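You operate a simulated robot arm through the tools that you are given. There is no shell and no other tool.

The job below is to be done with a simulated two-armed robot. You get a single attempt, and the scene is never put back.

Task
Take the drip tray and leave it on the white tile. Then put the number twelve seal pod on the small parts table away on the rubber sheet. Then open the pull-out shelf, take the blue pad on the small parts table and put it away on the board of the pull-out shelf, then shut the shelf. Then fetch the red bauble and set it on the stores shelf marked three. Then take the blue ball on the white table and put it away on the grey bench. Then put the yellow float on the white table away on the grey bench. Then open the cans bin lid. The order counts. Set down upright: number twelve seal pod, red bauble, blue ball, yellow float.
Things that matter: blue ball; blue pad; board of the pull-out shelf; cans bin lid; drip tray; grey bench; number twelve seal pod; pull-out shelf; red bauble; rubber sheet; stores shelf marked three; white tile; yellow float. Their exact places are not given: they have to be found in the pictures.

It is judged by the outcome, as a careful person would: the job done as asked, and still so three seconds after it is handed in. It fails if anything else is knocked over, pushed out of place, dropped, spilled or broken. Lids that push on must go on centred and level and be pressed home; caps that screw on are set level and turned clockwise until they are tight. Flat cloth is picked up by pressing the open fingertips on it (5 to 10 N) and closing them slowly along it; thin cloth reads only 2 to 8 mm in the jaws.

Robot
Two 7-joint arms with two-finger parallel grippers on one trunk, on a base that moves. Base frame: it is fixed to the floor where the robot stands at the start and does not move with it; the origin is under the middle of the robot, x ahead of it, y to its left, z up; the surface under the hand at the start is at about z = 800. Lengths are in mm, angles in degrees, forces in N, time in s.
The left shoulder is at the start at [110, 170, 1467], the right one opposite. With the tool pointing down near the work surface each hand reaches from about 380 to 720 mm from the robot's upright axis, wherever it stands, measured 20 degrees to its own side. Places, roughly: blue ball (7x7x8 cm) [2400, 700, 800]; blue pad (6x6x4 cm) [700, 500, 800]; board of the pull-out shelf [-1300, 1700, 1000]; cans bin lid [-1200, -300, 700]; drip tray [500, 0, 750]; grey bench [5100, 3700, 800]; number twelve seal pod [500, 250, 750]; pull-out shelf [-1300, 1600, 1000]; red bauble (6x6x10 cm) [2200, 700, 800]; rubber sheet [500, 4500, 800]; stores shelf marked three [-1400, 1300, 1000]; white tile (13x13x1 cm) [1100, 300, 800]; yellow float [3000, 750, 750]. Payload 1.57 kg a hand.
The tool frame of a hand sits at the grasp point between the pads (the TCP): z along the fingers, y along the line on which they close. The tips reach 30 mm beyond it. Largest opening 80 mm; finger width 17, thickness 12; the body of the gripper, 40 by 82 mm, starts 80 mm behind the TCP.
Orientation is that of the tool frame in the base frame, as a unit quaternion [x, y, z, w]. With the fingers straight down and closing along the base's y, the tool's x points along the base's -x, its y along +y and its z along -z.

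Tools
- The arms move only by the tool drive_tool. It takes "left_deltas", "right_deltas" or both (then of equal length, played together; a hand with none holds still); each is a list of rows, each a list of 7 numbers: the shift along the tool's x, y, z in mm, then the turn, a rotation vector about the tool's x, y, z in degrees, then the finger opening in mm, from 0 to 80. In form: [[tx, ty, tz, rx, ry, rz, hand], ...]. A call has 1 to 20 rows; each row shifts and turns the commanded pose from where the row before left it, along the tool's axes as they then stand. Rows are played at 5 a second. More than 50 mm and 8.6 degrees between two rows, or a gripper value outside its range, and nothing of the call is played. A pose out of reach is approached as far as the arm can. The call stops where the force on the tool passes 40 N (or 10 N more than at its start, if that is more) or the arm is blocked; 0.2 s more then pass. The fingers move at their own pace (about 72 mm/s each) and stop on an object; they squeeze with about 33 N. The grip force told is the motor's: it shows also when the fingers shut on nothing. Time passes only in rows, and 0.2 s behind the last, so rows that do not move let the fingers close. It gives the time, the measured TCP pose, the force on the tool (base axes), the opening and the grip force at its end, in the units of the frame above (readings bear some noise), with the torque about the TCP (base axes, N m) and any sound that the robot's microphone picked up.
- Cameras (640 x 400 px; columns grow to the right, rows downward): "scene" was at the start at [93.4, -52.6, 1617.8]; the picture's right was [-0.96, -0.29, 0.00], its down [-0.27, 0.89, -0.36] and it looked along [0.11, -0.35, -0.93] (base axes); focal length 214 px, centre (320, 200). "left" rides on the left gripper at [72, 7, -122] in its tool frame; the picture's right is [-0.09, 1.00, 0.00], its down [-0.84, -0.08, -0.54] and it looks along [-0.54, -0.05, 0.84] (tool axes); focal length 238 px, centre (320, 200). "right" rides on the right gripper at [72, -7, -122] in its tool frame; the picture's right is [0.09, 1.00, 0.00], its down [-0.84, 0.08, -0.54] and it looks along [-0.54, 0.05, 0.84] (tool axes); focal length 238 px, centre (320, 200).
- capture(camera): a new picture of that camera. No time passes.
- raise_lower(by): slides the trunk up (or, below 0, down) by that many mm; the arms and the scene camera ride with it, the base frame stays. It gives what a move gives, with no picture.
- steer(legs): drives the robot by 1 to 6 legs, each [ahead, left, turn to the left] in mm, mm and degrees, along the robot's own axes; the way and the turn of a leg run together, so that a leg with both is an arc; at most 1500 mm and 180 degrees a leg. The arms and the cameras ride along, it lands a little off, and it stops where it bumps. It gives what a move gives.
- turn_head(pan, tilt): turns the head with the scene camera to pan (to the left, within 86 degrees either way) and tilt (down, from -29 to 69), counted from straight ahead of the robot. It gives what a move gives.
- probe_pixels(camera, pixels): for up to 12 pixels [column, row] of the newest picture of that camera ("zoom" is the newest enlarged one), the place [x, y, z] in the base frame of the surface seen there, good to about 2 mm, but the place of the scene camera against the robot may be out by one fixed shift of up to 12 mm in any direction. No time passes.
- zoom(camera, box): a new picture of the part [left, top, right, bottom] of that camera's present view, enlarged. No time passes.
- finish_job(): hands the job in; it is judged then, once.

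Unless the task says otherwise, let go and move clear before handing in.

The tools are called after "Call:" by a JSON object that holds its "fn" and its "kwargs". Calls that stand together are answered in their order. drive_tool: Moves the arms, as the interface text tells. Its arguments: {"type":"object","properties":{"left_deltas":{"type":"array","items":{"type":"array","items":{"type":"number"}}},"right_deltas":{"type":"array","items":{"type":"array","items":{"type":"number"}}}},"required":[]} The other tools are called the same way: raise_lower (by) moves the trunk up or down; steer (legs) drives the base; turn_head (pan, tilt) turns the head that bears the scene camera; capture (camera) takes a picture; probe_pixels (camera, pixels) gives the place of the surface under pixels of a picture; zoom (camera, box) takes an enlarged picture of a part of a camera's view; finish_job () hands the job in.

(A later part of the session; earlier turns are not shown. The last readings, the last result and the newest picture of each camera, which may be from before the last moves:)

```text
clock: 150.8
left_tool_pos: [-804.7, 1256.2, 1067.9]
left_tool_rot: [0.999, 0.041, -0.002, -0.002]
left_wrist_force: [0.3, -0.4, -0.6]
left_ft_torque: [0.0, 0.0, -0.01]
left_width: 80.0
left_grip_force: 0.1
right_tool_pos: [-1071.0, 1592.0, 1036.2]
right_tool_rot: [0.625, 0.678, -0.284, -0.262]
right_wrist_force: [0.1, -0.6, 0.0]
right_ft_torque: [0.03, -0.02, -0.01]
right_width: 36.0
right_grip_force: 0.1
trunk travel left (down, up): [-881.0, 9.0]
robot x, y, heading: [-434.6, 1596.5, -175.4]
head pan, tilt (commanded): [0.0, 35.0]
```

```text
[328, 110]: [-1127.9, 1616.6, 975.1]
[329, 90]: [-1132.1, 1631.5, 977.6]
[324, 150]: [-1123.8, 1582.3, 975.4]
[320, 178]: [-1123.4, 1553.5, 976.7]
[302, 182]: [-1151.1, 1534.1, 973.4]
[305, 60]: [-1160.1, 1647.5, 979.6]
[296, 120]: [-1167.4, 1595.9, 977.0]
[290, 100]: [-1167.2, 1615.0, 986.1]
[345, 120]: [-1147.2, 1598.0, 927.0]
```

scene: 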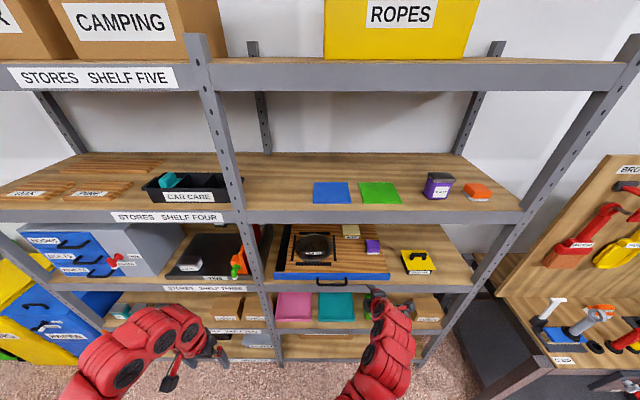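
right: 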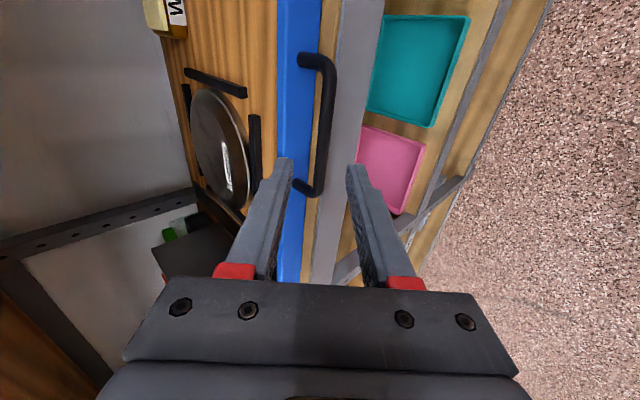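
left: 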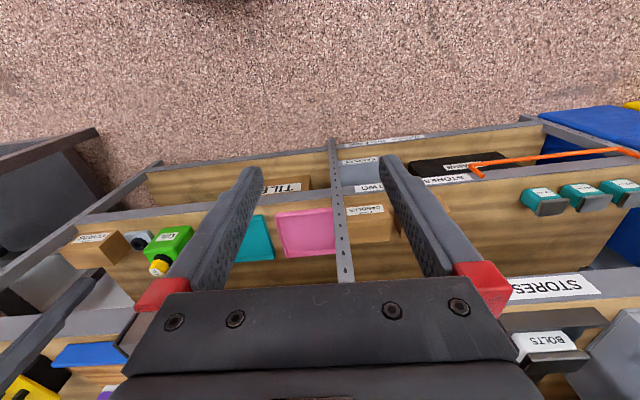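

Bar centre refined to about (−1128, 1590, 975). I'll advance along the fingers in steps.

Call:
{"fn": "drive_tool", "kwargs": {"right_deltas": [[1, 2, 20, 0, 0, 0, 36], [1, 1.5, 20, 0, 0, 0, 36], [0, 0, 15, 0, 0, 0, 36], [0, 0, 0, 0, 0, 0, 36]]}}

Call:
{"fn": "capture", "kwargs": {"camera": "right"}}

```text
clock: 151.8
left_tool_pos: [-803.6, 1256.4, 1068.2]
left_tool_rot: [0.999, 0.041, -0.002, -0.002]
left_wrist_force: [-0.2, -0.2, 0.9]
left_ft_torque: [0.0, 0.0, 0.02]
left_width: 80.0
left_grip_force: 0.2
right_tool_pos: [-1107.4, 1593.0, 995.2]
right_tool_rot: [0.624, 0.68, -0.282, -0.261]
right_wrist_force: [-0.1, -0.9, 0.5]
right_ft_torque: [-0.01, 0.04, -0.03]
right_width: 36.0
right_grip_force: 0.1
trunk travel left (down, up): [-881.0, 9.0]
robot x, y, heading: [-435.0, 1594.7, -175.2]
head pan, tilt (commanded): [0.0, 35.0]
```

```text
taken
```

right: 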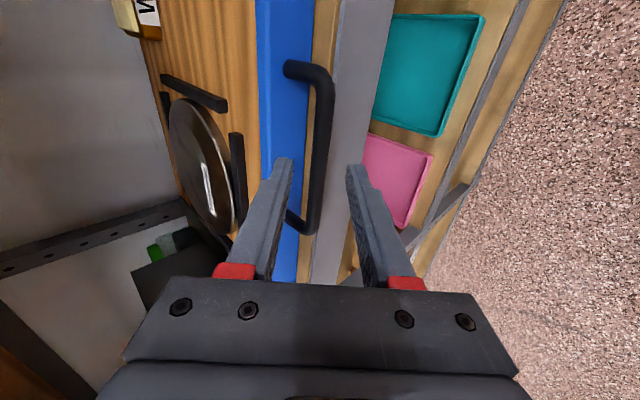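

The bar is centred between the fingertips. I'll advance 14 mm more and close on it.

Call:
{"fn": "drive_tool", "kwargs": {"right_deltas": [[0, 0, 8, 0, 0, 0, 36], [0, 0, 6, 0, 0, 0, 36], [0, 0, 0, 0, 0, 0, 30], [0, 0, 0, 0, 0, 0, 20], [0, 0, 0, 0, 0, 0, 10], [0, 0, 0, 0, 0, 0, 0], [0, 0, 0, 0, 0, 0, 0]]}}

Call:
{"fn": "capture", "kwargs": {"camera": "right"}}

```text
clock: 153.4
left_tool_pos: [-804.6, 1256.4, 1068.0]
left_tool_rot: [0.999, 0.041, -0.003, -0.002]
left_wrist_force: [0.3, -0.7, 0.0]
left_ft_torque: [0.01, -0.02, 0.04]
left_width: 80.1
left_grip_force: 0.1
right_tool_pos: [-1118.6, 1591.0, 986.0]
right_tool_rot: [0.624, 0.679, -0.284, -0.262]
right_wrist_force: [-5.5, -1.3, 8.8]
right_ft_torque: [-0.25, 0.18, -0.08]
right_width: 11.9
right_grip_force: 29.2
trunk travel left (down, up): [-881.0, 9.0]
robot x, y, heading: [-434.8, 1593.0, -175.0]
head pan, tilt (commanded): [0.0, 35.0]
```

```text
taken
```

right: 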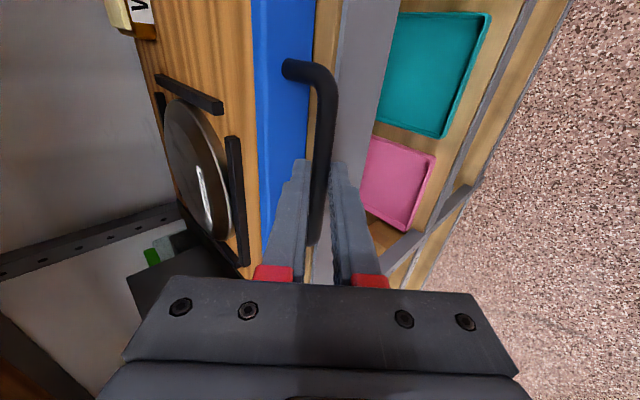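

The bar is gripped (11.9 mm). I'll pull outward along the shelf's normal with the arm, 50 mm first, watching the force.

Call:
{"fn": "drive_tool", "kwargs": {"right_deltas": [[0, 3.5, -3.5, 0, 0, 0, 0], [0, 3.5, -3.5, 0, 0, 0, 0], [0, 7, -7.1, 0, 0, 0, 0], [0, 7, -7.1, 0, 0, 0, 0], [0, 7, -7.1, 0, 0, 0, 0], [0, 7, -7.1, 0, 0, 0, 0]]}}

Call:
{"fn": "capture", "kwargs": {"camera": "scene"}}

```text
clock: 154.8
left_tool_pos: [-803.2, 1255.3, 1067.5]
left_tool_rot: [0.999, 0.041, -0.003, -0.002]
left_wrist_force: [-0.1, -0.3, 1.0]
left_ft_torque: [-0.02, -0.01, 0.0]
left_width: 79.9
left_grip_force: 0.1
right_tool_pos: [-1066.4, 1594.3, 986.7]
right_tool_rot: [0.624, 0.681, -0.283, -0.26]
right_wrist_force: [1.6, -7.5, 13.3]
right_ft_torque: [-0.42, 0.11, 0.12]
right_width: 11.5
right_grip_force: 28.8
trunk travel left (down, up): [-881.0, 9.0]
robot x, y, heading: [-435.5, 1593.1, -175.1]
head pan, tilt (commanded): [0.0, 35.0]
```

```text
taken
```

scene: 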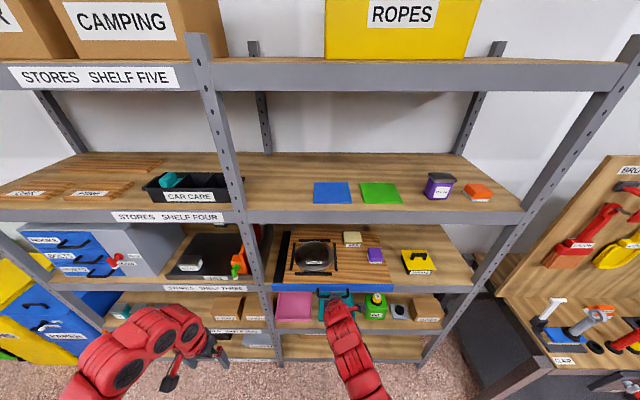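

The board slid out about 52 mm with a slight sideways and upward push on the hand. I'll correct a little and keep pulling.

Call:
{"fn": "drive_tool", "kwargs": {"right_deltas": [[-0.7, 7.6, -8.9, 0, 0, 0, 0], [-0.7, 8.2, -8.7, 0, 0, 0, 0], [-0.7, 8.4, -8.6, 0, 0, 0, 0], [-0.7, 8.4, -8.6, 0, 0, 0, 0], [-0.7, 8.4, -8.6, 0, 0, 0, 0]]}}

Call:
{"fn": "drive_tool", "kwargs": {"right_deltas": [[-0.7, 8.4, -8.6, 0, 0, 0, 0], [-0.7, 8.4, -8.6, 0, 0, 0, 0], [-0.7, 8.4, -8.6, 0, 0, 0, 0], [-0.7, 8.4, -8.6, 0, 0, 0, 0]]}}

Call:
{"fn": "capture", "kwargs": {"camera": "scene"}}

```text
clock: 156.0
left_tool_pos: [-804.1, 1255.6, 1068.3]
left_tool_rot: [0.999, 0.039, -0.003, -0.002]
left_wrist_force: [0.0, 0.2, 0.4]
left_ft_torque: [-0.01, 0.0, -0.01]
left_width: 80.1
left_grip_force: 0.0
right_tool_pos: [-1007.9, 1599.2, 985.5]
right_tool_rot: [0.625, 0.68, -0.281, -0.261]
right_wrist_force: [-0.8, -0.6, 7.1]
right_ft_torque: [0.23, 0.11, -0.51]
right_width: 11.7
right_grip_force: 29.1
trunk travel left (down, up): [-881.0, 9.0]
robot x, y, heading: [-434.8, 1594.2, -175.1]
head pan, tilt (commanded): [0.0, 35.0]
```

```text
clock: 157.0
left_tool_pos: [-804.4, 1258.4, 1069.1]
left_tool_rot: [0.999, 0.04, -0.002, -0.001]
left_wrist_force: [-0.4, 0.0, -0.2]
left_ft_torque: [0.01, -0.02, -0.02]
left_width: 79.9
left_grip_force: 0.1
right_tool_pos: [-959.2, 1601.4, 985.4]
right_tool_rot: [0.625, 0.68, -0.281, -0.26]
right_wrist_force: [-5.3, 14.2, 2.0]
right_ft_torque: [0.04, 0.11, -0.29]
right_width: 11.6
right_grip_force: 29.3
trunk travel left (down, up): [-881.0, 9.0]
robot x, y, heading: [-435.7, 1591.2, -175.2]
head pan, tilt (commanded): [0.0, 35.0]
```

```text
taken
```

scene: 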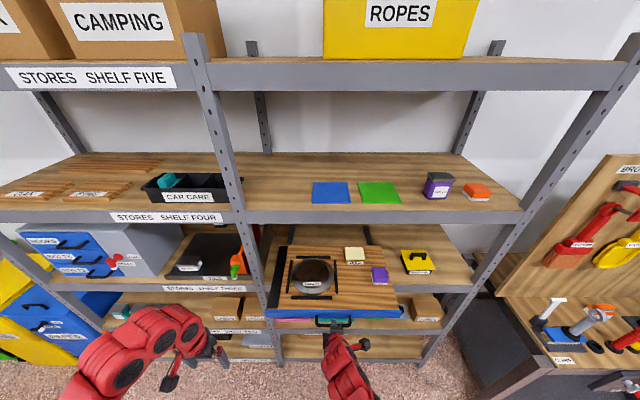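

160 mm out now, with some sideways force (+14 N in y). I'll follow it slightly and pull on.

Call:
{"fn": "drive_tool", "kwargs": {"right_deltas": [[1.5, 8.4, -8.5, 0, 0, 0, 0], [0.5, 8.4, -8.5, 0, 0, 0, 0], [0.2, 8.4, -8.5, 0, 0, 0, 0], [0, 8.4, -8.5, 0, 0, 0, 0]]}}

Call:
{"fn": "drive_tool", "kwargs": {"right_deltas": [[0, 8.4, -8.5, 0, 0, 0, 0], [0, 8.4, -8.5, 0, 0, 0, 0], [0, 8.4, -8.5, 0, 0, 0, 0]]}}

Call:
{"fn": "capture", "kwargs": {"camera": "scene"}}

```text
clock: 158.0
left_tool_pos: [-804.8, 1256.7, 1069.3]
left_tool_rot: [0.999, 0.041, -0.002, -0.002]
left_wrist_force: [0.4, 0.0, -1.0]
left_ft_torque: [-0.04, 0.0, 0.02]
left_width: 80.0
left_grip_force: 0.0
right_tool_pos: [-911.6, 1606.4, 987.1]
right_tool_rot: [0.625, 0.68, -0.283, -0.26]
right_wrist_force: [0.0, 11.0, 4.5]
right_ft_torque: [0.42, 0.13, -0.56]
right_width: 12.0
right_grip_force: 28.6
trunk travel left (down, up): [-881.0, 9.0]
robot x, y, heading: [-435.6, 1592.8, -175.5]
head pan, tilt (commanded): [0.0, 35.0]
```

```text
clock: 158.8
left_tool_pos: [-805.0, 1255.9, 1067.0]
left_tool_rot: [0.999, 0.041, -0.002, -0.001]
left_wrist_force: [0.3, 0.0, -0.9]
left_ft_torque: [-0.04, 0.05, 0.02]
left_width: 80.1
left_grip_force: 0.1
right_tool_pos: [-876.2, 1609.8, 985.2]
right_tool_rot: [0.625, 0.68, -0.281, -0.259]
right_wrist_force: [-4.2, 4.9, -8.3]
right_ft_torque: [-0.45, -0.1, 0.22]
right_width: 11.7
right_grip_force: 29.4
trunk travel left (down, up): [-881.0, 9.0]
robot x, y, heading: [-432.0, 1599.0, -175.1]
head pan, tilt (commanded): [0.0, 35.0]
```

```text
taken
```

scene: 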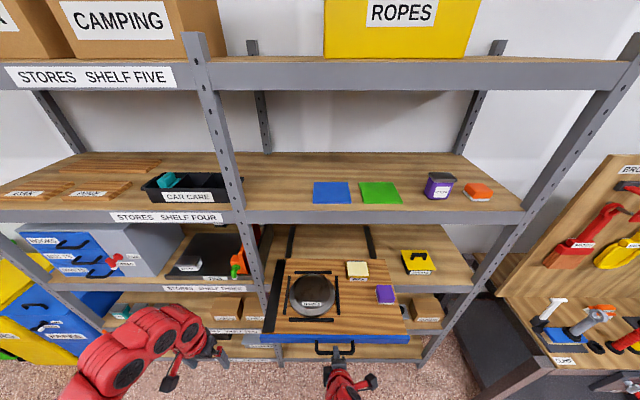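

Now 242 mm out, and the rails show behind. I'll pull a little further carefully to find the end stop.

Call:
{"fn": "drive_tool", "kwargs": {"right_deltas": [[0, 4.2, -4.3, 0, 0, 0, 0], [0, 4.2, -4.3, 0, 0, 0, 0], [0, 4.2, -4.3, 0, 0, 0, 0]]}}

Call:
{"fn": "drive_tool", "kwargs": {"right_deltas": [[0, 4.2, -4.3, 0, 0, 0, 0], [0, 4.2, -4.3, 0, 0, 0, 0], [0, 4.2, -4.3, 0, 0, 0, 0]]}}

```text
clock: 159.6
left_tool_pos: [-806.1, 1257.1, 1067.1]
left_tool_rot: [0.999, 0.041, -0.002, -0.001]
left_wrist_force: [-0.6, -0.2, 0.8]
left_ft_torque: [0.04, 0.0, 0.01]
left_width: 80.2
left_grip_force: 0.1
right_tool_pos: [-858.8, 1609.1, 985.7]
right_tool_rot: [0.625, 0.68, -0.282, -0.26]
right_wrist_force: [-5.2, 1.1, -13.2]
right_ft_torque: [-0.1, -0.11, -0.18]
right_width: 12.0
right_grip_force: 28.9
trunk travel left (down, up): [-881.0, 9.0]
robot x, y, heading: [-438.2, 1595.2, -175.3]
head pan, tilt (commanded): [0.0, 35.0]
```

```text
clock: 160.4
left_tool_pos: [-806.5, 1257.8, 1067.6]
left_tool_rot: [0.999, 0.04, -0.002, -0.001]
left_wrist_force: [-0.2, -0.5, 0.3]
left_ft_torque: [0.02, -0.02, -0.01]
left_width: 80.0
left_grip_force: 0.1
right_tool_pos: [-841.9, 1611.5, 985.8]
right_tool_rot: [0.626, 0.68, -0.282, -0.259]
right_wrist_force: [-3.8, 4.1, -19.8]
right_ft_torque: [-0.29, -0.26, -0.12]
right_width: 11.6
right_grip_force: 29.1
trunk travel left (down, up): [-881.0, 9.0]
robot x, y, heading: [-438.1, 1592.7, -175.3]
head pan, tilt (commanded): [0.0, 35.0]
```

276 mm out; the hand is pulling up slightly (−20 N in z), so I'll relax it down 1.5 mm and keep testing for the end stop.

Call:
{"fn": "drive_tool", "kwargs": {"right_deltas": [[0, 1.1, 1.1, 0, 0, 0, 0], [0, 4.2, -4.3, 0, 0, 0, 0], [0, 4.2, -4.3, 0, 0, 0, 0]]}}

Call:
{"fn": "drive_tool", "kwargs": {"right_deltas": [[0, 4.2, -4.2, 0, 0, 0, 0], [0, 4.2, -4.2, 0, 0, 0, 0], [0, 4.2, -4.2, 0, 0, 0, 0]]}}

Call:
{"fn": "capture", "kwargs": {"camera": "scene"}}

```text
clock: 161.3
left_tool_pos: [-809.5, 1254.9, 1066.3]
left_tool_rot: [0.999, 0.041, 0.0, -0.001]
left_wrist_force: [-0.1, 0.4, 0.1]
left_ft_torque: [-0.04, -0.03, -0.01]
left_width: 79.9
left_grip_force: 0.0
right_tool_pos: [-835.5, 1611.3, 987.7]
right_tool_rot: [0.625, 0.677, -0.286, -0.264]
right_wrist_force: [-26.9, -0.3, -15.6]
right_ft_torque: [-0.02, 0.2, -0.4]
right_width: 11.7
right_grip_force: 29.3
trunk travel left (down, up): [-881.0, 9.0]
robot x, y, heading: [-438.6, 1597.4, -175.4]
head pan, tilt (commanded): [0.0, 35.0]
stopped in row 3 (right hand): the force on the tool passed its limit at 41 N (the readings are from after the stop); the commanded pose is now the measured one
```

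```text
clock: 161.8
left_tool_pos: [-809.3, 1256.3, 1065.7]
left_tool_rot: [0.999, 0.041, 0.001, -0.002]
left_wrist_force: [-0.2, -0.2, -0.4]
left_ft_torque: [0.0, 0.0, -0.01]
left_width: 80.0
left_grip_force: 0.2
right_tool_pos: [-833.2, 1612.6, 991.9]
right_tool_rot: [0.623, 0.674, -0.292, -0.268]
right_wrist_force: [-24.1, -3.3, -16.1]
right_ft_torque: [0.11, 0.16, -0.53]
right_width: 11.8
right_grip_force: 29.3
trunk travel left (down, up): [-881.0, 9.0]
robot x, y, heading: [-435.5, 1593.8, -175.4]
head pan, tilt (commanded): [0.0, 35.0]
stopped in row 2 (right hand): the force on the tool passed its limit at 68 N (the readings are from after the stop); the commanded pose is now the measured one
```

```text
taken
```

scene: 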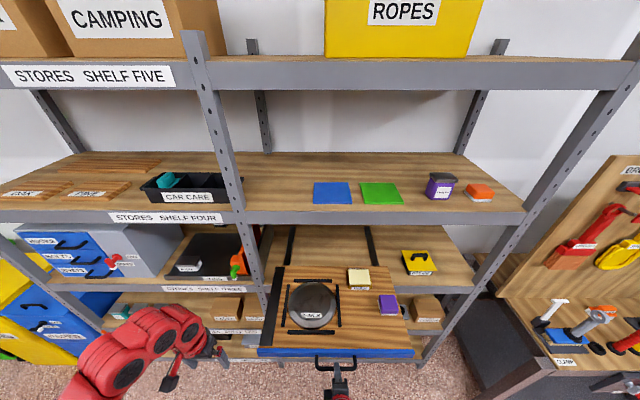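

The shelf hit its end stop at ~283 mm, so it is fully open. I'll release the handle and withdraw along the fingers.

Call:
{"fn": "drive_tool", "kwargs": {"right_deltas": [[0, 0, 0, 0, 0, 0, 14], [0, 0, 0, 0, 0, 0, 24], [0, 0, 0, 0, 0, 0, 34], [0, 0, 0, 0, 0, 0, 36], [0, 0, -10, 0, 0, 0, 36], [0, 0, -20, 0, 0, 0, 36], [0, 0, -25, 0, 0, 0, 36], [0, 0, -25, 0, 0, 0, 36], [0, 0, 0, 0, 0, 0, 36]]}}

Call:
{"fn": "capture", "kwargs": {"camera": "right"}}

Call:
{"fn": "capture", "kwargs": {"camera": "scene"}}

```text
clock: 163.8
left_tool_pos: [-805.0, 1255.9, 1068.5]
left_tool_rot: [0.999, 0.041, -0.002, -0.001]
left_wrist_force: [0.5, 0.0, -0.1]
left_ft_torque: [0.0, 0.02, 0.03]
left_width: 79.9
left_grip_force: 0.1
right_tool_pos: [-785.9, 1588.0, 994.8]
right_tool_rot: [0.622, 0.673, -0.294, -0.271]
right_wrist_force: [0.5, 0.1, 0.8]
right_ft_torque: [0.01, 0.0, 0.03]
right_width: 35.8
right_grip_force: 0.0
right hand out of reach, approached as far as the arm can: row 5, 6, 7, 8
trunk travel left (down, up): [-881.0, 9.0]
robot x, y, heading: [-435.8, 1596.0, -175.2]
head pan, tilt (commanded): [0.0, 35.0]
```

```text
taken
```

right: 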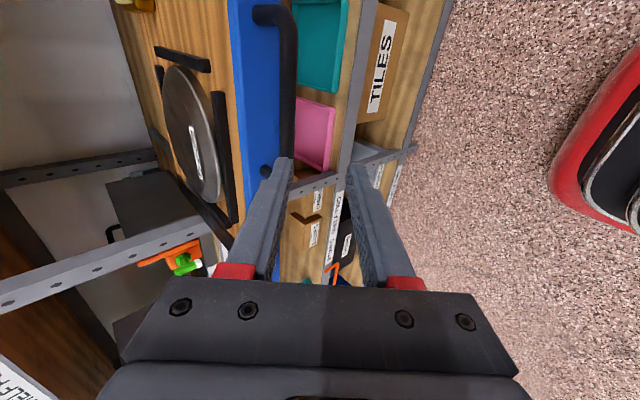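

```text
taken
```

scene: 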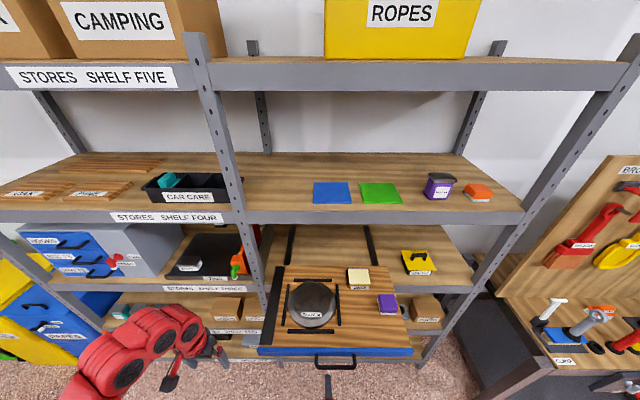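

The handle is free and the shelf stays open. I'll back away, return the right hand to neutral (untilt, unroll), and go for the blue pad.

Call:
{"fn": "steer", "kwargs": {"legs": [[-300, 0, 0]]}}

Call:
{"fn": "drive_tool", "kwargs": {"right_deltas": [[0, 0, 0, -7.8, 0, 0, 36], [0, 0, 0, -7.8, 0, 0, 36], [0, 0, 0, -7.8, 0, 0, 50], [0, 0, 0, -7.8, 0, 0, 60], [0, 0, 0, -7.8, 0, 0, 80], [0, 0, 0, -7.8, 0, 0, 80], [0, 0, 0, 0, 0, 8.2, 80], [0, 0, 0, 0, 0, 8.2, 80], [0, 0, 0, 0, 0, 8.2, 80], [0, 0, 0, 0, 0, 8.2, 80], [0, 0, 0, 0, 0, 8.2, 80], [0, 0, 0, 0, 0, 8.2, 80], [0, 0, 0, 0, 0, 8.2, 80], [0, 0, 0, 0, 0, 8.2, 80], [0, 0, 0, 0, 0, 8.2, 80], [0, 0, 0, 0, 0, 8.2, 80], [0, 0, 0, 0, 0, 8, 80], [0, 0, 0, 0, 0, 0, 80]]}}

Call:
{"fn": "capture", "kwargs": {"camera": "scene"}}

Call:
{"fn": "zoom", "kwargs": {"camera": "scene", "box": [230, 180, 470, 330]}}

```text
clock: 165.8
left_tool_pos: [-516.1, 1281.4, 1067.5]
left_tool_rot: [0.999, 0.036, -0.001, -0.002]
left_wrist_force: [0.3, -0.4, -0.5]
left_ft_torque: [0.01, 0.01, 0.0]
left_width: 80.1
left_grip_force: 0.1
right_tool_pos: [-493.5, 1614.7, 995.2]
right_tool_rot: [0.626, 0.67, -0.292, -0.272]
right_wrist_force: [-0.4, -0.1, 0.2]
right_ft_torque: [-0.02, 0.02, 0.01]
right_width: 36.0
right_grip_force: 0.1
trunk travel left (down, up): [-881.0, 9.0]
robot x, y, heading: [-145.5, 1619.6, -176.2]
head pan, tilt (commanded): [0.0, 35.0]
```

```text
clock: 166.5
left_tool_pos: [-515.7, 1282.7, 1070.0]
left_tool_rot: [0.999, 0.037, -0.003, -0.002]
left_wrist_force: [-0.7, 0.2, 0.6]
left_ft_torque: [-0.03, 0.02, -0.02]
left_width: 80.3
left_grip_force: 0.1
right_tool_pos: [-459.5, 1586.3, 965.9]
right_tool_rot: [0.541, 0.793, -0.193, -0.204]
right_wrist_force: [0.8, -0.1, -0.6]
right_ft_torque: [0.04, 0.01, 0.02]
right_width: 50.1
right_grip_force: 0.0
right hand out of reach, approached as far as the arm can: row 1, 2
trunk travel left (down, up): [-881.0, 9.0]
robot x, y, heading: [-143.8, 1618.3, -175.4]
head pan, tilt (commanded): [0.0, 35.0]
stopped in row 3 (right hand): the arm was blocked; the commanded pose is now the measured one
```

```text
taken
```

scene: 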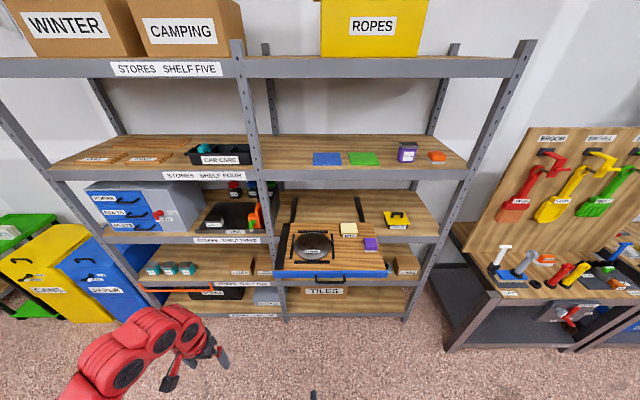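

```text
2.67 times, centred on (350, 255) of scene
```

zoom: 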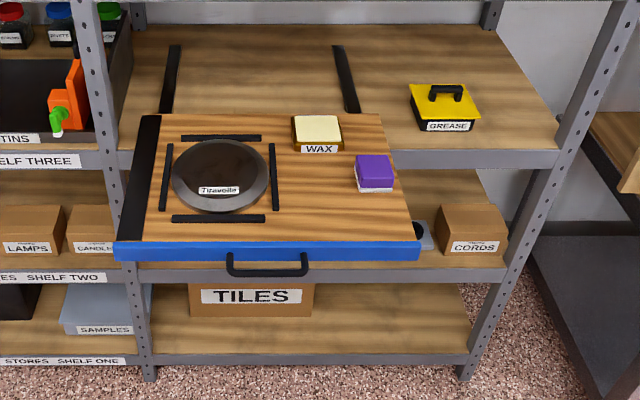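

The hand is too close to my body to turn there. I'll extend it forward and up first, then restore the neutral pose.

Call:
{"fn": "drive_tool", "kwargs": {"right_deltas": [[14.7, -37.5, 11.2, 0, 0, 0, 50], [14.7, -37.5, 11.2, 0, 0, 0, 50], [14.7, -37.5, 11.2, 0, 0, 0, 50], [14.7, -37.5, 11.2, 0, 0, 0, 50], [14.7, -37.5, 11.2, 0, 0, 0, 50], [0, 0, 0, 0, 0, 0, 50]]}}

```text
clock: 167.9
left_tool_pos: [-515.6, 1282.3, 1069.5]
left_tool_rot: [0.999, 0.037, -0.003, -0.002]
left_wrist_force: [0.8, 0.3, -0.4]
left_ft_torque: [0.04, 0.0, 0.02]
left_width: 80.3
left_grip_force: 0.1
right_tool_pos: [-655.7, 1583.1, 1020.1]
right_tool_rot: [0.54, 0.795, -0.192, -0.2]
right_wrist_force: [-0.5, 0.1, -0.3]
right_ft_torque: [-0.04, -0.02, -0.01]
right_width: 49.9
right_grip_force: 0.1
trunk travel left (down, up): [-881.0, 9.0]
robot x, y, heading: [-144.4, 1618.9, -175.8]
head pan, tilt (commanded): [0.0, 35.0]
```

Now I'll rotate back to the neutral downward pose along one fixed axis (110.7° in 14 steps).

Call:
{"fn": "drive_tool", "kwargs": {"right_deltas": [[0, 0, 0, -1.986, 1.771, 7.45, 60], [0, 0, 0, -1.986, 1.771, 7.45, 70], [0, 0, 0, -1.986, 1.771, 7.45, 80], [0, 0, 0, -1.986, 1.771, 7.45, 80], [0, 0, 0, -1.986, 1.771, 7.45, 80], [0, 0, 0, -1.986, 1.771, 7.45, 80], [0, 0, 0, -1.986, 1.771, 7.45, 80], [0, 0, 0, -1.986, 1.771, 7.45, 80], [0, 0, 0, -1.986, 1.771, 7.45, 80], [0, 0, 0, -1.986, 1.771, 7.45, 80], [0, 0, 0, -1.986, 1.771, 7.45, 80], [0, 0, 0, -1.986, 1.771, 7.45, 80], [0, 0, 0, -1.986, 1.771, 7.45, 80], [0, 0, 0, -1.986, 1.771, 7.45, 80], [0, 0, 0, 0, 0, 0, 80]]}}

```text
clock: 171.1
left_tool_pos: [-515.7, 1282.1, 1067.9]
left_tool_rot: [0.999, 0.037, -0.002, -0.002]
left_wrist_force: [1.1, 0.4, 0.1]
left_ft_torque: [-0.02, 0.0, 0.05]
left_width: 79.8
left_grip_force: 0.0
right_tool_pos: [-657.8, 1582.4, 1019.8]
right_tool_rot: [0.999, 0.034, 0.002, 0.001]
right_wrist_force: [-0.8, 0.6, 0.6]
right_ft_torque: [-0.03, -0.04, 0.03]
right_width: 80.1
right_grip_force: 0.0
trunk travel left (down, up): [-881.0, 9.0]
robot x, y, heading: [-140.9, 1616.5, -175.8]
head pan, tilt (commanded): [0.0, 35.0]
```

Right hand is neutral again. I'll lift it a bit, turn to face −y and drive to the table's left side near the blue pad.

Call:
{"fn": "drive_tool", "kwargs": {"right_deltas": [[0, 0, -30, 0, 0, 0, 80], [0, 0, -30, 0, 0, 0, 80]]}}

Call:
{"fn": "steer", "kwargs": {"legs": [[0, 0, 86], [0, 840, 0], [670, 0, 0]]}}

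Call:
{"fn": "capture", "kwargs": {"camera": "right"}}

Call:
{"fn": "turn_head", "kwargs": {"pan": 0, "tilt": 50}}

Call:
{"fn": "capture", "kwargs": {"camera": "scene"}}

```text
clock: 171.7
left_tool_pos: [-516.2, 1281.7, 1067.6]
left_tool_rot: [0.999, 0.037, -0.003, -0.002]
left_wrist_force: [0.2, -0.1, -0.3]
left_ft_torque: [0.0, -0.02, -0.02]
left_width: 79.7
left_grip_force: 0.0
right_tool_pos: [-656.6, 1583.0, 1069.0]
right_tool_rot: [0.999, 0.036, -0.001, -0.001]
right_wrist_force: [-1.3, -0.4, 0.6]
right_ft_torque: [0.01, -0.02, 0.02]
right_width: 80.1
right_grip_force: 0.1
right hand out of reach, approached as far as the arm can: row 2
trunk travel left (down, up): [-881.0, 9.0]
robot x, y, heading: [-147.8, 1618.0, -176.0]
head pan, tilt (commanded): [0.0, 35.0]
```

```text
clock: 183.0
left_tool_pos: [955.8, 497.7, 1068.4]
left_tool_rot: [0.724, 0.69, -0.002, 0.001]
left_wrist_force: [-0.2, -0.3, 0.4]
left_ft_torque: [-0.01, 0.03, 0.02]
left_width: 80.0
left_grip_force: 0.0
right_tool_pos: [641.4, 395.7, 1068.2]
right_tool_rot: [0.725, 0.689, 0.0, 0.002]
right_wrist_force: [0.4, 0.4, -0.6]
right_ft_torque: [0.0, -0.03, -0.01]
right_width: 80.1
right_grip_force: 0.1
trunk travel left (down, up): [-881.0, 9.0]
robot x, y, heading: [670.7, 904.8, -92.9]
head pan, tilt (commanded): [0.0, 35.0]
```

```text
taken
```

right: 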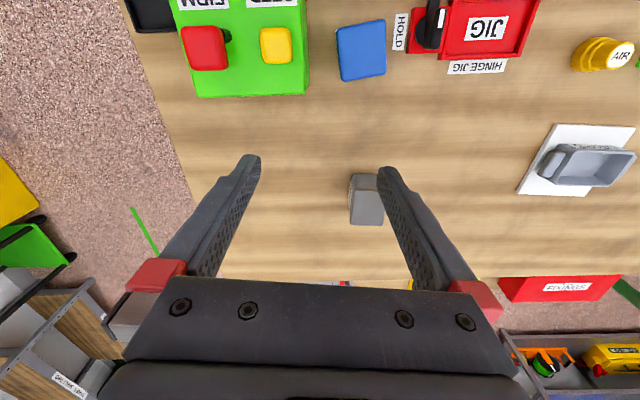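

```text
clock: 183.8
left_tool_pos: [955.7, 497.5, 1067.4]
left_tool_rot: [0.724, 0.69, -0.002, 0.0]
left_wrist_force: [-0.2, 0.4, 0.5]
left_ft_torque: [0.01, 0.03, 0.03]
left_width: 80.2
left_grip_force: 0.0
right_tool_pos: [641.6, 395.3, 1068.0]
right_tool_rot: [0.725, 0.689, 0.0, 0.002]
right_wrist_force: [0.3, 0.0, 0.5]
right_ft_torque: [-0.01, -0.01, -0.01]
right_width: 80.1
right_grip_force: 0.1
trunk travel left (down, up): [-881.0, 9.0]
robot x, y, heading: [667.5, 908.7, -92.6]
head pan, tilt (commanded): [0.0, 50.0]
```

```text
taken
```

scene: 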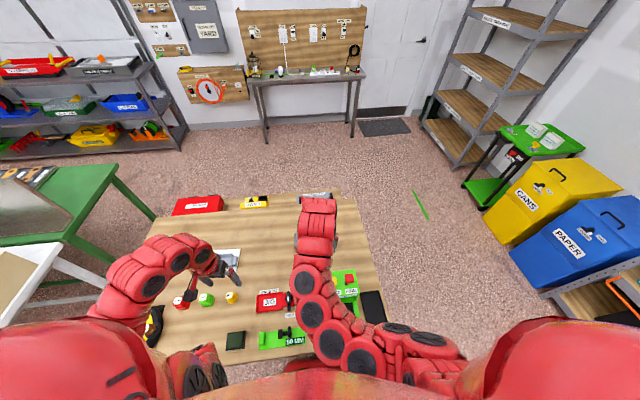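

The blue pad is at (361,50) between the green box (308) and the HOLD jig lever (430,25). I'll zoom and measure it.

Call:
{"fn": "zoom", "kwargs": {"camera": "right", "box": [280, 0, 460, 110]}}

Call:
{"fn": "probe_pixels", "kwargs": {"camera": "zoom", "pixels": [[220, 105], [365, 75], [370, 260], [225, 280], [295, 180], [110, 180], [90, 330], [110, 60], [440, 120], [505, 130], [295, 285], [470, 180]]}}

```text
3.56 times, centred on (370, 55) of right
```

zoom: 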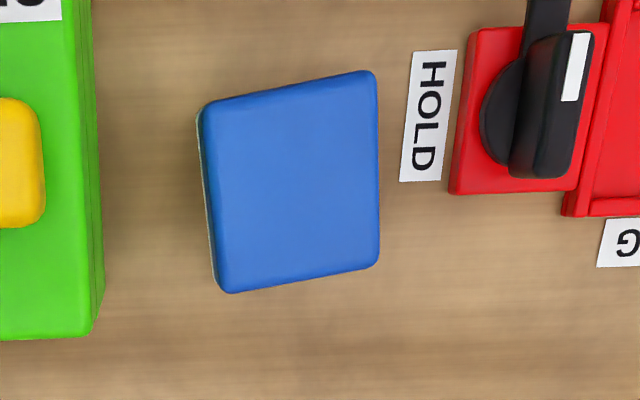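

```text
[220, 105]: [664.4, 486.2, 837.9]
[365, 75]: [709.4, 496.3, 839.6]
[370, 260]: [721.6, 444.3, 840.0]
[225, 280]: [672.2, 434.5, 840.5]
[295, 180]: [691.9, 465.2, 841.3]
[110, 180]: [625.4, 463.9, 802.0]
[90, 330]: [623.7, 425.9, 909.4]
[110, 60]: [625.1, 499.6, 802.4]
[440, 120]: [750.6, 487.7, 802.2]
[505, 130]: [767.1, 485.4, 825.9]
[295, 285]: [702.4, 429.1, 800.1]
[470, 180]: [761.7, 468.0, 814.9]
```

The pad is centred at about (692, 465), top z≈840, turned ~13°. I'll move above it and turn the hand so it closes front-to-back, where there's most free room.

Call:
{"fn": "drive_tool", "kwargs": {"right_deltas": [[36, 23.5, 0, 0, 0, 0, 80], [36, 23.5, 0, 0, 0, 0, 80], [0, 0, 0, 0, 0, 8.2, 80], [0, 0, 0, 0, 0, 8.2, 80], [0, 0, 0, 0, 0, 8.2, 80], [0, 0, 0, 0, 0, 8.2, 80], [0, 0, 0, 0, 0, 8.2, 80], [0, 0, 0, 0, 0, 8.2, 80], [0, 0, 0, 0, 0, 8.2, 80], [0, 0, 0, 0, 0, 8.2, 80], [0, 0, 0, 0, 0, 8.2, 80], [0, 0, 0, 0, 0, 0, 80]]}}

Call:
{"fn": "capture", "kwargs": {"camera": "right"}}

```text
clock: 186.4
left_tool_pos: [955.7, 497.8, 1067.6]
left_tool_rot: [0.724, 0.69, -0.002, 0.0]
left_wrist_force: [0.1, 0.2, 0.1]
left_ft_torque: [0.01, -0.02, -0.02]
left_width: 79.9
left_grip_force: 0.1
right_tool_pos: [692.2, 464.8, 1066.9]
right_tool_rot: [0.993, 0.114, 0.0, 0.001]
right_wrist_force: [-0.5, 0.7, -0.3]
right_ft_torque: [-0.02, 0.0, 0.04]
right_width: 80.0
right_grip_force: 0.0
trunk travel left (down, up): [-881.0, 9.0]
robot x, y, heading: [665.9, 905.0, -92.6]
head pan, tilt (commanded): [0.0, 50.0]
```

```text
taken
```

right: 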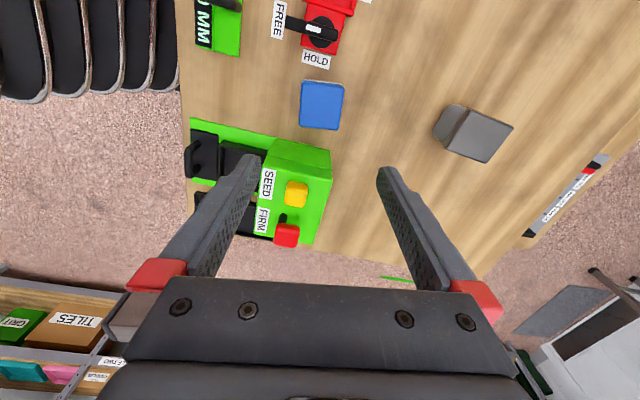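

Aligned with the pad. I'll descend to about z≈900 and check.

Call:
{"fn": "drive_tool", "kwargs": {"right_deltas": [[0, 0, 40, 0, 0, 0, 80], [0, 0, 40, 0, 0, 0, 80], [0, 0, 40, 0, 0, 0, 80], [0, 0, 40, 0, 0, 0, 80], [0, 0, 0, 0, 0, 0, 80]]}}

Call:
{"fn": "capture", "kwargs": {"camera": "right"}}

```text
clock: 187.6
left_tool_pos: [955.9, 497.6, 1067.4]
left_tool_rot: [0.724, 0.689, -0.003, 0.001]
left_wrist_force: [0.2, 0.3, 0.0]
left_ft_torque: [-0.01, 0.02, 0.0]
left_width: 79.9
left_grip_force: 0.1
right_tool_pos: [693.2, 462.6, 909.1]
right_tool_rot: [0.993, 0.115, 0.0, 0.002]
right_wrist_force: [0.1, 0.0, -1.0]
right_ft_torque: [0.02, -0.01, 0.02]
right_width: 80.0
right_grip_force: 0.1
trunk travel left (down, up): [-881.0, 9.0]
robot x, y, heading: [668.9, 908.3, -92.9]
head pan, tilt (commanded): [0.0, 50.0]
```

```text
taken
```

right: 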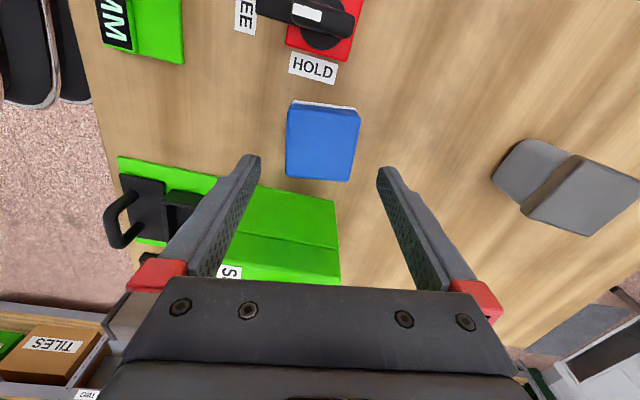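

I'll verify the pad's edges from this nearer view before the final descent.

Call:
{"fn": "probe_pixels", "kwargs": {"camera": "right", "pixels": [[290, 140], [356, 140], [323, 112], [320, 172], [322, 140], [250, 130], [335, 205], [300, 190]]}}

```text
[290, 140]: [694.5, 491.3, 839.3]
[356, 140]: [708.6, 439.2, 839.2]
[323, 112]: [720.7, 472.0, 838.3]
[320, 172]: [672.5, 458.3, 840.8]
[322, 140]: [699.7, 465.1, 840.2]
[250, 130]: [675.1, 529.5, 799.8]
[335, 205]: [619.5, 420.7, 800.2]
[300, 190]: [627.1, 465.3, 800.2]
```

Centre is (695, 464.5). I'll make a small shift and descend to z≈834.

Call:
{"fn": "drive_tool", "kwargs": {"right_deltas": [[2.4, -1.5, 25, 0, 0, 0, 80], [0, 0, 25, 0, 0, 0, 80], [0, 0, 15, 0, 0, 0, 80], [0, 0, 9, 0, 0, 0, 80], [0, 0, 0, 0, 0, 0, 80]]}}

Call:
{"fn": "capture", "kwargs": {"camera": "right"}}

```text
clock: 188.8
left_tool_pos: [955.8, 497.3, 1067.2]
left_tool_rot: [0.724, 0.69, -0.002, -0.001]
left_wrist_force: [0.0, -0.3, 0.3]
left_ft_torque: [-0.01, 0.01, -0.02]
left_width: 80.0
left_grip_force: 0.1
right_tool_pos: [694.7, 466.2, 835.0]
right_tool_rot: [0.993, 0.115, 0.001, 0.0]
right_wrist_force: [-0.5, -0.2, -0.2]
right_ft_torque: [-0.04, 0.02, -0.01]
right_width: 80.3
right_grip_force: 0.2
trunk travel left (down, up): [-881.0, 9.0]
robot x, y, heading: [667.8, 906.5, -92.9]
head pan, tilt (commanded): [0.0, 50.0]
```

```text
taken
```

right: 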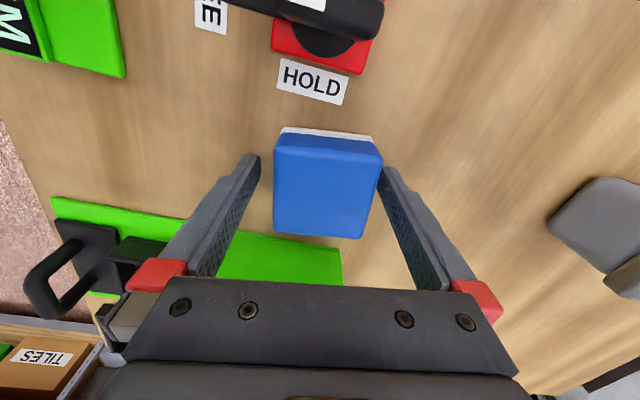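

The pad is between the fingers. I'll close and lift slowly.

Call:
{"fn": "drive_tool", "kwargs": {"right_deltas": [[0, 0, 0, 0, 0, 0, 70], [0, 0, 0, 0, 0, 0, 60], [0, 0, 0, 0, 0, 0, 45], [0, 0, 0, 0, 0, 0, 20], [0, 0, 0, 0, 0, 0, 0], [0, 0, 0, 0, 0, 0, 0]]}}

Call:
{"fn": "drive_tool", "kwargs": {"right_deltas": [[0, 0, -2, 0, 0, 0, 0], [0, 0, -3, 0, 0, 0, 0], [0, 0, -5, 0, 0, 0, 0], [0, 0, -8, 0, 0, 0, 0], [0, 0, -10, 0, 0, 0, 0], [0, 0, -10, 0, 0, 0, 0]]}}

Call:
{"fn": "capture", "kwargs": {"camera": "right"}}

```text
clock: 190.2
left_tool_pos: [956.2, 497.1, 1068.1]
left_tool_rot: [0.724, 0.69, -0.002, 0.0]
left_wrist_force: [-0.2, 0.4, -0.4]
left_ft_torque: [0.0, 0.0, 0.0]
left_width: 80.0
left_grip_force: 0.1
right_tool_pos: [694.8, 465.4, 834.3]
right_tool_rot: [0.993, 0.116, 0.0, 0.001]
right_wrist_force: [0.2, -0.3, 0.1]
right_ft_torque: [0.05, 0.01, 0.01]
right_width: 59.4
right_grip_force: 33.1
trunk travel left (down, up): [-881.0, 9.0]
robot x, y, heading: [667.2, 908.6, -92.8]
head pan, tilt (commanded): [0.0, 50.0]
```

```text
clock: 191.6
left_tool_pos: [957.1, 497.5, 1069.0]
left_tool_rot: [0.724, 0.69, -0.003, 0.0]
left_wrist_force: [-0.4, 0.7, -0.9]
left_ft_torque: [0.02, 0.0, 0.03]
left_width: 80.1
left_grip_force: 0.0
right_tool_pos: [694.2, 465.8, 872.0]
right_tool_rot: [0.993, 0.115, 0.0, 0.002]
right_wrist_force: [0.6, -0.6, 0.0]
right_ft_torque: [-0.04, 0.04, 0.03]
right_width: 59.6
right_grip_force: 33.0
trunk travel left (down, up): [-881.0, 9.0]
robot x, y, heading: [666.0, 905.2, -92.7]
head pan, tilt (commanded): [0.0, 50.0]
```

```text
taken
```

right: 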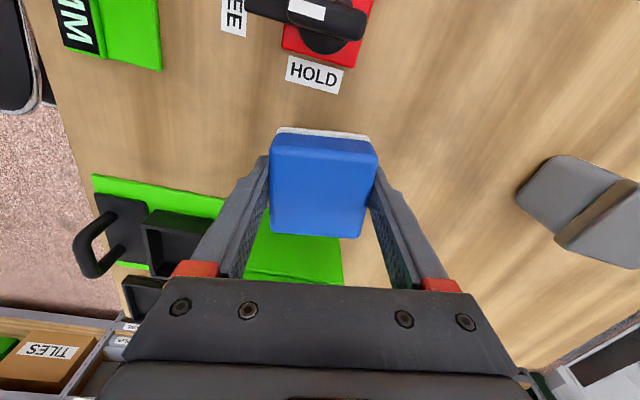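

The pad is held (59.5 mm). I'll lift it to carrying height and retrace the route to the open shelf.

Call:
{"fn": "drive_tool", "kwargs": {"right_deltas": [[0, 0, -15, 0, 0, 0, 0], [0, 0, -20, 0, 0, 0, 0], [0, 0, -20, 0, 0, 0, 0], [0, 0, -20, 0, 0, 0, 0], [0, 0, -20, 0, 0, 0, 0], [0, 0, -20, 0, 0, 0, 0], [0, 0, -20, 0, 0, 0, 0], [0, 0, -20, 0, 0, 0, 0], [0, 0, -20, 0, 0, 0, 0], [0, 0, -15, 0, 0, 0, 0]]}}

Call:
{"fn": "steer", "kwargs": {"legs": [[-700, 0, 0], [0, -840, 0], [0, 0, -82.5]]}}

Call:
{"fn": "turn_head", "kwargs": {"pan": 0, "tilt": 35}}

Call:
{"fn": "capture", "kwargs": {"camera": "scene"}}

Call:
{"fn": "capture", "kwargs": {"camera": "right"}}

```text
clock: 193.8
left_tool_pos: [956.6, 497.8, 1068.1]
left_tool_rot: [0.724, 0.69, -0.003, 0.0]
left_wrist_force: [0.4, -0.6, -0.2]
left_ft_torque: [0.01, 0.0, 0.02]
left_width: 80.3
left_grip_force: 0.0
right_tool_pos: [693.4, 467.6, 1061.5]
right_tool_rot: [0.993, 0.116, -0.001, 0.001]
right_wrist_force: [-0.1, -0.3, -0.6]
right_ft_torque: [0.01, -0.02, -0.04]
right_width: 59.8
right_grip_force: 32.5
trunk travel left (down, up): [-881.0, 9.0]
robot x, y, heading: [668.0, 908.6, -92.9]
head pan, tilt (commanded): [0.0, 50.0]
```

```text
clock: 205.1
left_tool_pos: [-488.4, 1302.4, 1068.4]
left_tool_rot: [0.999, 0.04, -0.002, -0.002]
left_wrist_force: [0.1, -0.2, 0.0]
left_ft_torque: [0.02, -0.01, -0.03]
left_width: 80.1
left_grip_force: 0.0
right_tool_pos: [-552.5, 1557.6, 1062.6]
right_tool_rot: [0.823, -0.568, 0.0, 0.0]
right_wrist_force: [-0.3, -1.5, -1.1]
right_ft_torque: [0.0, -0.03, 0.03]
right_width: 59.3
right_grip_force: 33.2
trunk travel left (down, up): [-881.0, 9.0]
robot x, y, heading: [-119.1, 1640.5, -175.2]
head pan, tilt (commanded): [0.0, 50.0]
```

```text
clock: 205.9
left_tool_pos: [-486.9, 1303.2, 1068.3]
left_tool_rot: [0.999, 0.04, -0.001, -0.002]
left_wrist_force: [0.6, 0.6, -0.6]
left_ft_torque: [0.01, 0.02, -0.03]
left_width: 79.9
left_grip_force: 0.1
right_tool_pos: [-551.5, 1559.0, 1062.8]
right_tool_rot: [0.823, -0.569, -0.002, 0.001]
right_wrist_force: [0.6, 0.1, 0.4]
right_ft_torque: [0.0, 0.05, -0.02]
right_width: 59.2
right_grip_force: 32.9
trunk travel left (down, up): [-881.0, 9.0]
robot x, y, heading: [-119.6, 1640.4, -175.3]
head pan, tilt (commanded): [0.0, 35.0]
```

```text
taken
```

scene: 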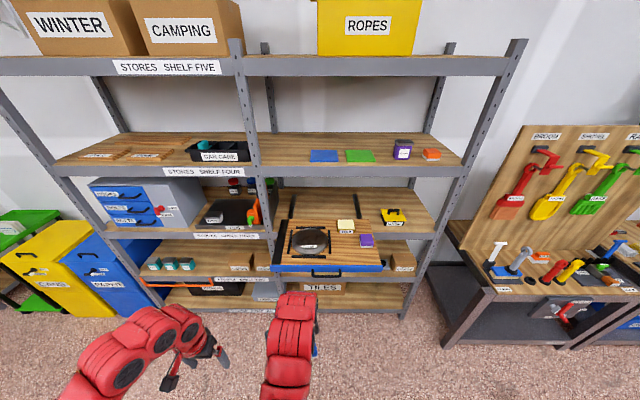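

```text
taken
```

right: 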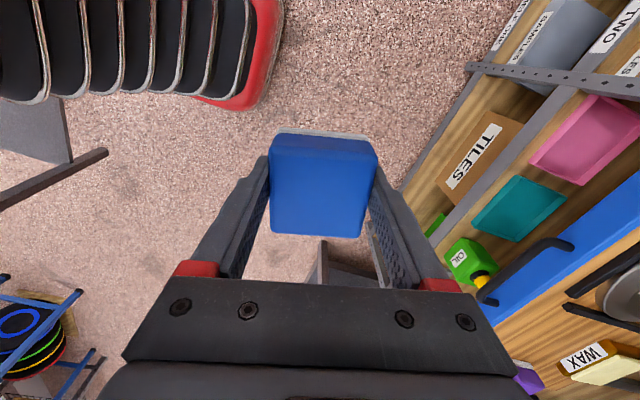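

I'm back in front of the open shelf with the pad. I'll zoom on the board and probe the free area at its front right.

Call:
{"fn": "zoom", "kwargs": {"camera": "scene", "box": [260, 200, 420, 290]}}

Call:
{"fn": "probe_pixels", "kwargs": {"camera": "zoom", "pixels": [[335, 215], [360, 200], [400, 230], [290, 185], [420, 185], [460, 180], [485, 255], [420, 140], [330, 130], [350, 240], [80, 280], [370, 300]]}}

```text
4.00 times, centred on (340, 245) of scene
```

zoom: 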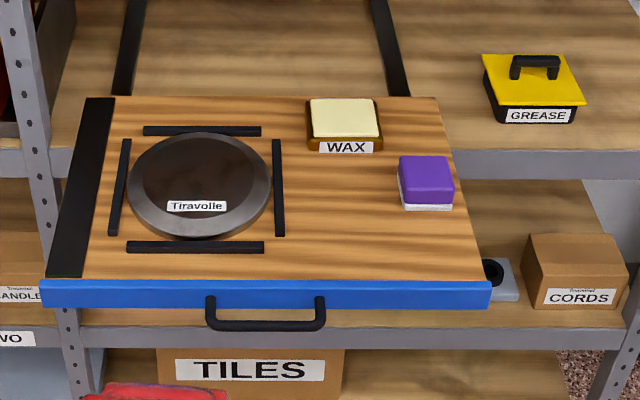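

```text
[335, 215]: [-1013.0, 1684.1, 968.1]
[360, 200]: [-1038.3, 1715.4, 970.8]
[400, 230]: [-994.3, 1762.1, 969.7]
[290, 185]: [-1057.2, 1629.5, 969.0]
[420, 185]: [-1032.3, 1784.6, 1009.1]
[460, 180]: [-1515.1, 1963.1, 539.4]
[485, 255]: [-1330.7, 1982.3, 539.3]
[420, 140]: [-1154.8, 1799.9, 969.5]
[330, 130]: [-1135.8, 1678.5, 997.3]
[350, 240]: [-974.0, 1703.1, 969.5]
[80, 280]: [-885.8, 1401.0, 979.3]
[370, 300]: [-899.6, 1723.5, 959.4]
```

The free patch is around (−985, 1690), between the frame and the purple pad. I'll square the hand to the board and drive up.

Call:
{"fn": "drive_tool", "kwargs": {"right_deltas": [[0, 0, 0, 0, 0, 8.1, 0], [0, 0, 0, 0, 0, 8.1, 0], [0, 0, 0, 0, 0, 0, 0]]}}

Call:
{"fn": "steer", "kwargs": {"legs": [[338, -62, 0]]}}

Call:
{"fn": "capture", "kwargs": {"camera": "right"}}

Call:
{"fn": "capture", "kwargs": {"camera": "scene"}}

```text
clock: 206.7
left_tool_pos: [-487.1, 1303.1, 1068.2]
left_tool_rot: [0.999, 0.041, -0.002, -0.001]
left_wrist_force: [-0.4, -0.2, 0.0]
left_ft_torque: [0.02, 0.0, 0.0]
left_width: 79.9
left_grip_force: 0.0
right_tool_pos: [-552.2, 1559.1, 1062.3]
right_tool_rot: [0.734, -0.679, 0.0, 0.002]
right_wrist_force: [-0.5, 0.4, -0.9]
right_ft_torque: [0.03, -0.04, 0.01]
right_width: 59.4
right_grip_force: 32.8
trunk travel left (down, up): [-881.0, 9.0]
robot x, y, heading: [-117.1, 1641.0, -175.2]
head pan, tilt (commanded): [0.0, 35.0]
```

```text
clock: 209.0
left_tool_pos: [-833.8, 1339.3, 1068.7]
left_tool_rot: [0.999, 0.037, -0.003, -0.001]
left_wrist_force: [-0.1, 0.2, 0.7]
left_ft_torque: [0.01, 0.0, -0.02]
left_width: 80.1
left_grip_force: 0.1
right_tool_pos: [-897.8, 1596.8, 1062.4]
right_tool_rot: [0.732, -0.681, 0.0, 0.003]
right_wrist_force: [0.0, -0.1, -1.2]
right_ft_torque: [0.03, 0.04, 0.0]
right_width: 59.2
right_grip_force: 32.6
trunk travel left (down, up): [-881.0, 9.0]
robot x, y, heading: [-462.1, 1672.2, -175.6]
head pan, tilt (commanded): [0.0, 35.0]
```

```text
taken
```

right: 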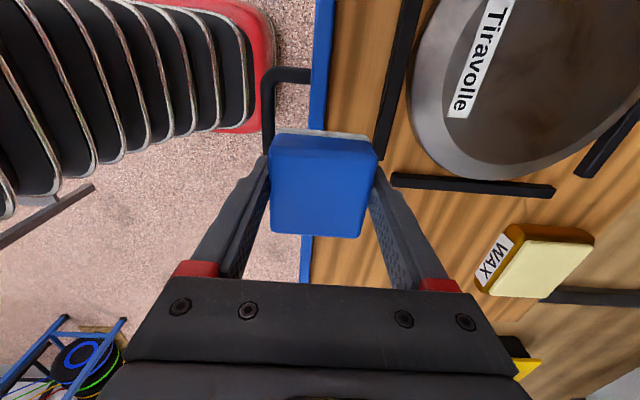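

```text
taken
```

scene: 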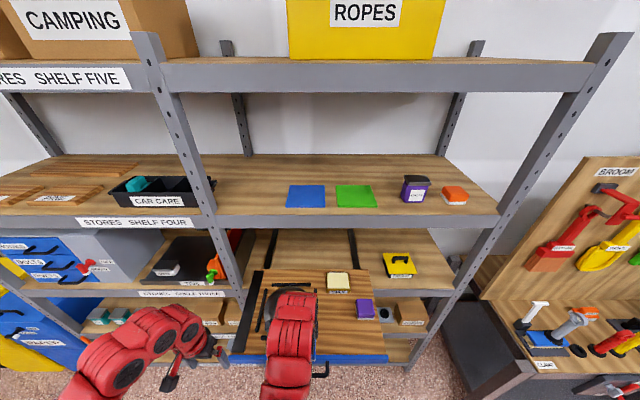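

I'll move the pad over the free patch at (−985, 1690), still at height, and verify with the wrist camera.

Call:
{"fn": "drive_tool", "kwargs": {"right_deltas": [[-33, 27, 0, 0, 0, 0, 0], [-33, 27, 0, 0, 0, 0, 0], [-33, 26, 0, 0, 0, 0, 0], [0, 0, 0, 0, 0, 0, 0]]}}

Call:
{"fn": "capture", "kwargs": {"camera": "right"}}

Call:
{"fn": "probe_pixels", "kwargs": {"camera": "right", "pixels": [[250, 100], [320, 80], [400, 100], [440, 60], [420, 180], [260, 40], [300, 260], [500, 130]]}}

```text
clock: 210.0
left_tool_pos: [-834.3, 1338.6, 1068.9]
left_tool_rot: [0.999, 0.037, -0.002, -0.002]
left_wrist_force: [0.5, 0.3, -0.1]
left_ft_torque: [0.0, 0.0, 0.03]
left_width: 80.1
left_grip_force: 0.1
right_tool_pos: [-985.5, 1690.1, 1063.4]
right_tool_rot: [0.732, -0.681, -0.002, 0.002]
right_wrist_force: [0.5, -0.2, -0.2]
right_ft_torque: [-0.01, 0.05, -0.03]
right_width: 59.2
right_grip_force: 33.2
trunk travel left (down, up): [-881.0, 9.0]
robot x, y, heading: [-466.2, 1678.8, -175.5]
head pan, tilt (commanded): [0.0, 35.0]
```

```text
taken
```

right: 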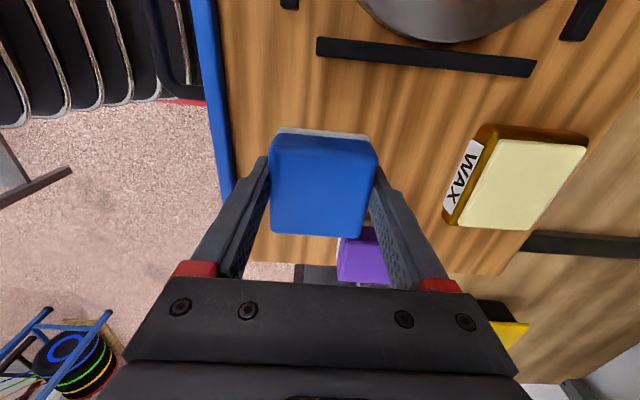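

```text
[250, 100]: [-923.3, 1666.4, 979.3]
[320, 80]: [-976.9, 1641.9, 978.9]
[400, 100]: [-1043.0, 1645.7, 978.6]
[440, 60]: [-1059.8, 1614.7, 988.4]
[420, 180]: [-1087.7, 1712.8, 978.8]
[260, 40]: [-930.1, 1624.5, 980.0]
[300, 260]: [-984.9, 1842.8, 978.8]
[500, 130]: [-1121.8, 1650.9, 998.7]
```

Clear of everything: WAX at x<−1090, purple pad at y>1755. I'll lower the pad.

Call:
{"fn": "drive_tool", "kwargs": {"right_deltas": [[0, 0, 18, 0, 0, 0, 0], [0, 0, 16, 0, 0, 0, 0], [0, 0, 10, 0, 0, 0, 0], [0, 0, 3, 0, 0, 0, 0], [0, 0, 0, 0, 0, 0, 0]]}}

Call:
{"fn": "drive_tool", "kwargs": {"right_deltas": [[0, 0, 1, 0, 0, 0, 0], [0, 0, 1, 0, 0, 0, 0], [0, 0, 0, 0, 0, 0, 0]]}}

```text
clock: 211.2
left_tool_pos: [-834.5, 1339.2, 1067.6]
left_tool_rot: [0.999, 0.037, -0.002, -0.001]
left_wrist_force: [0.7, -0.6, -0.9]
left_ft_torque: [0.01, 0.01, -0.03]
left_width: 80.0
left_grip_force: 0.0
right_tool_pos: [-985.0, 1689.6, 1016.0]
right_tool_rot: [0.733, -0.681, 0.0, 0.001]
right_wrist_force: [-0.1, 0.3, 0.0]
right_ft_torque: [-0.02, -0.03, -0.02]
right_width: 59.4
right_grip_force: 33.6
trunk travel left (down, up): [-881.0, 9.0]
robot x, y, heading: [-466.8, 1679.8, -175.8]
head pan, tilt (commanded): [0.0, 35.0]
```

```text
clock: 212.0
left_tool_pos: [-834.6, 1339.2, 1067.1]
left_tool_rot: [0.999, 0.038, -0.001, -0.002]
left_wrist_force: [0.7, -0.3, -0.1]
left_ft_torque: [0.01, -0.04, 0.02]
left_width: 80.2
left_grip_force: 0.0
right_tool_pos: [-984.7, 1689.8, 1013.3]
right_tool_rot: [0.732, -0.681, 0.0, 0.001]
right_wrist_force: [-0.7, 0.6, -0.9]
right_ft_torque: [-0.03, -0.02, 0.0]
right_width: 59.8
right_grip_force: 32.2
trunk travel left (down, up): [-881.0, 9.0]
robot x, y, heading: [-462.0, 1673.9, -175.8]
head pan, tilt (commanded): [0.0, 35.0]
```

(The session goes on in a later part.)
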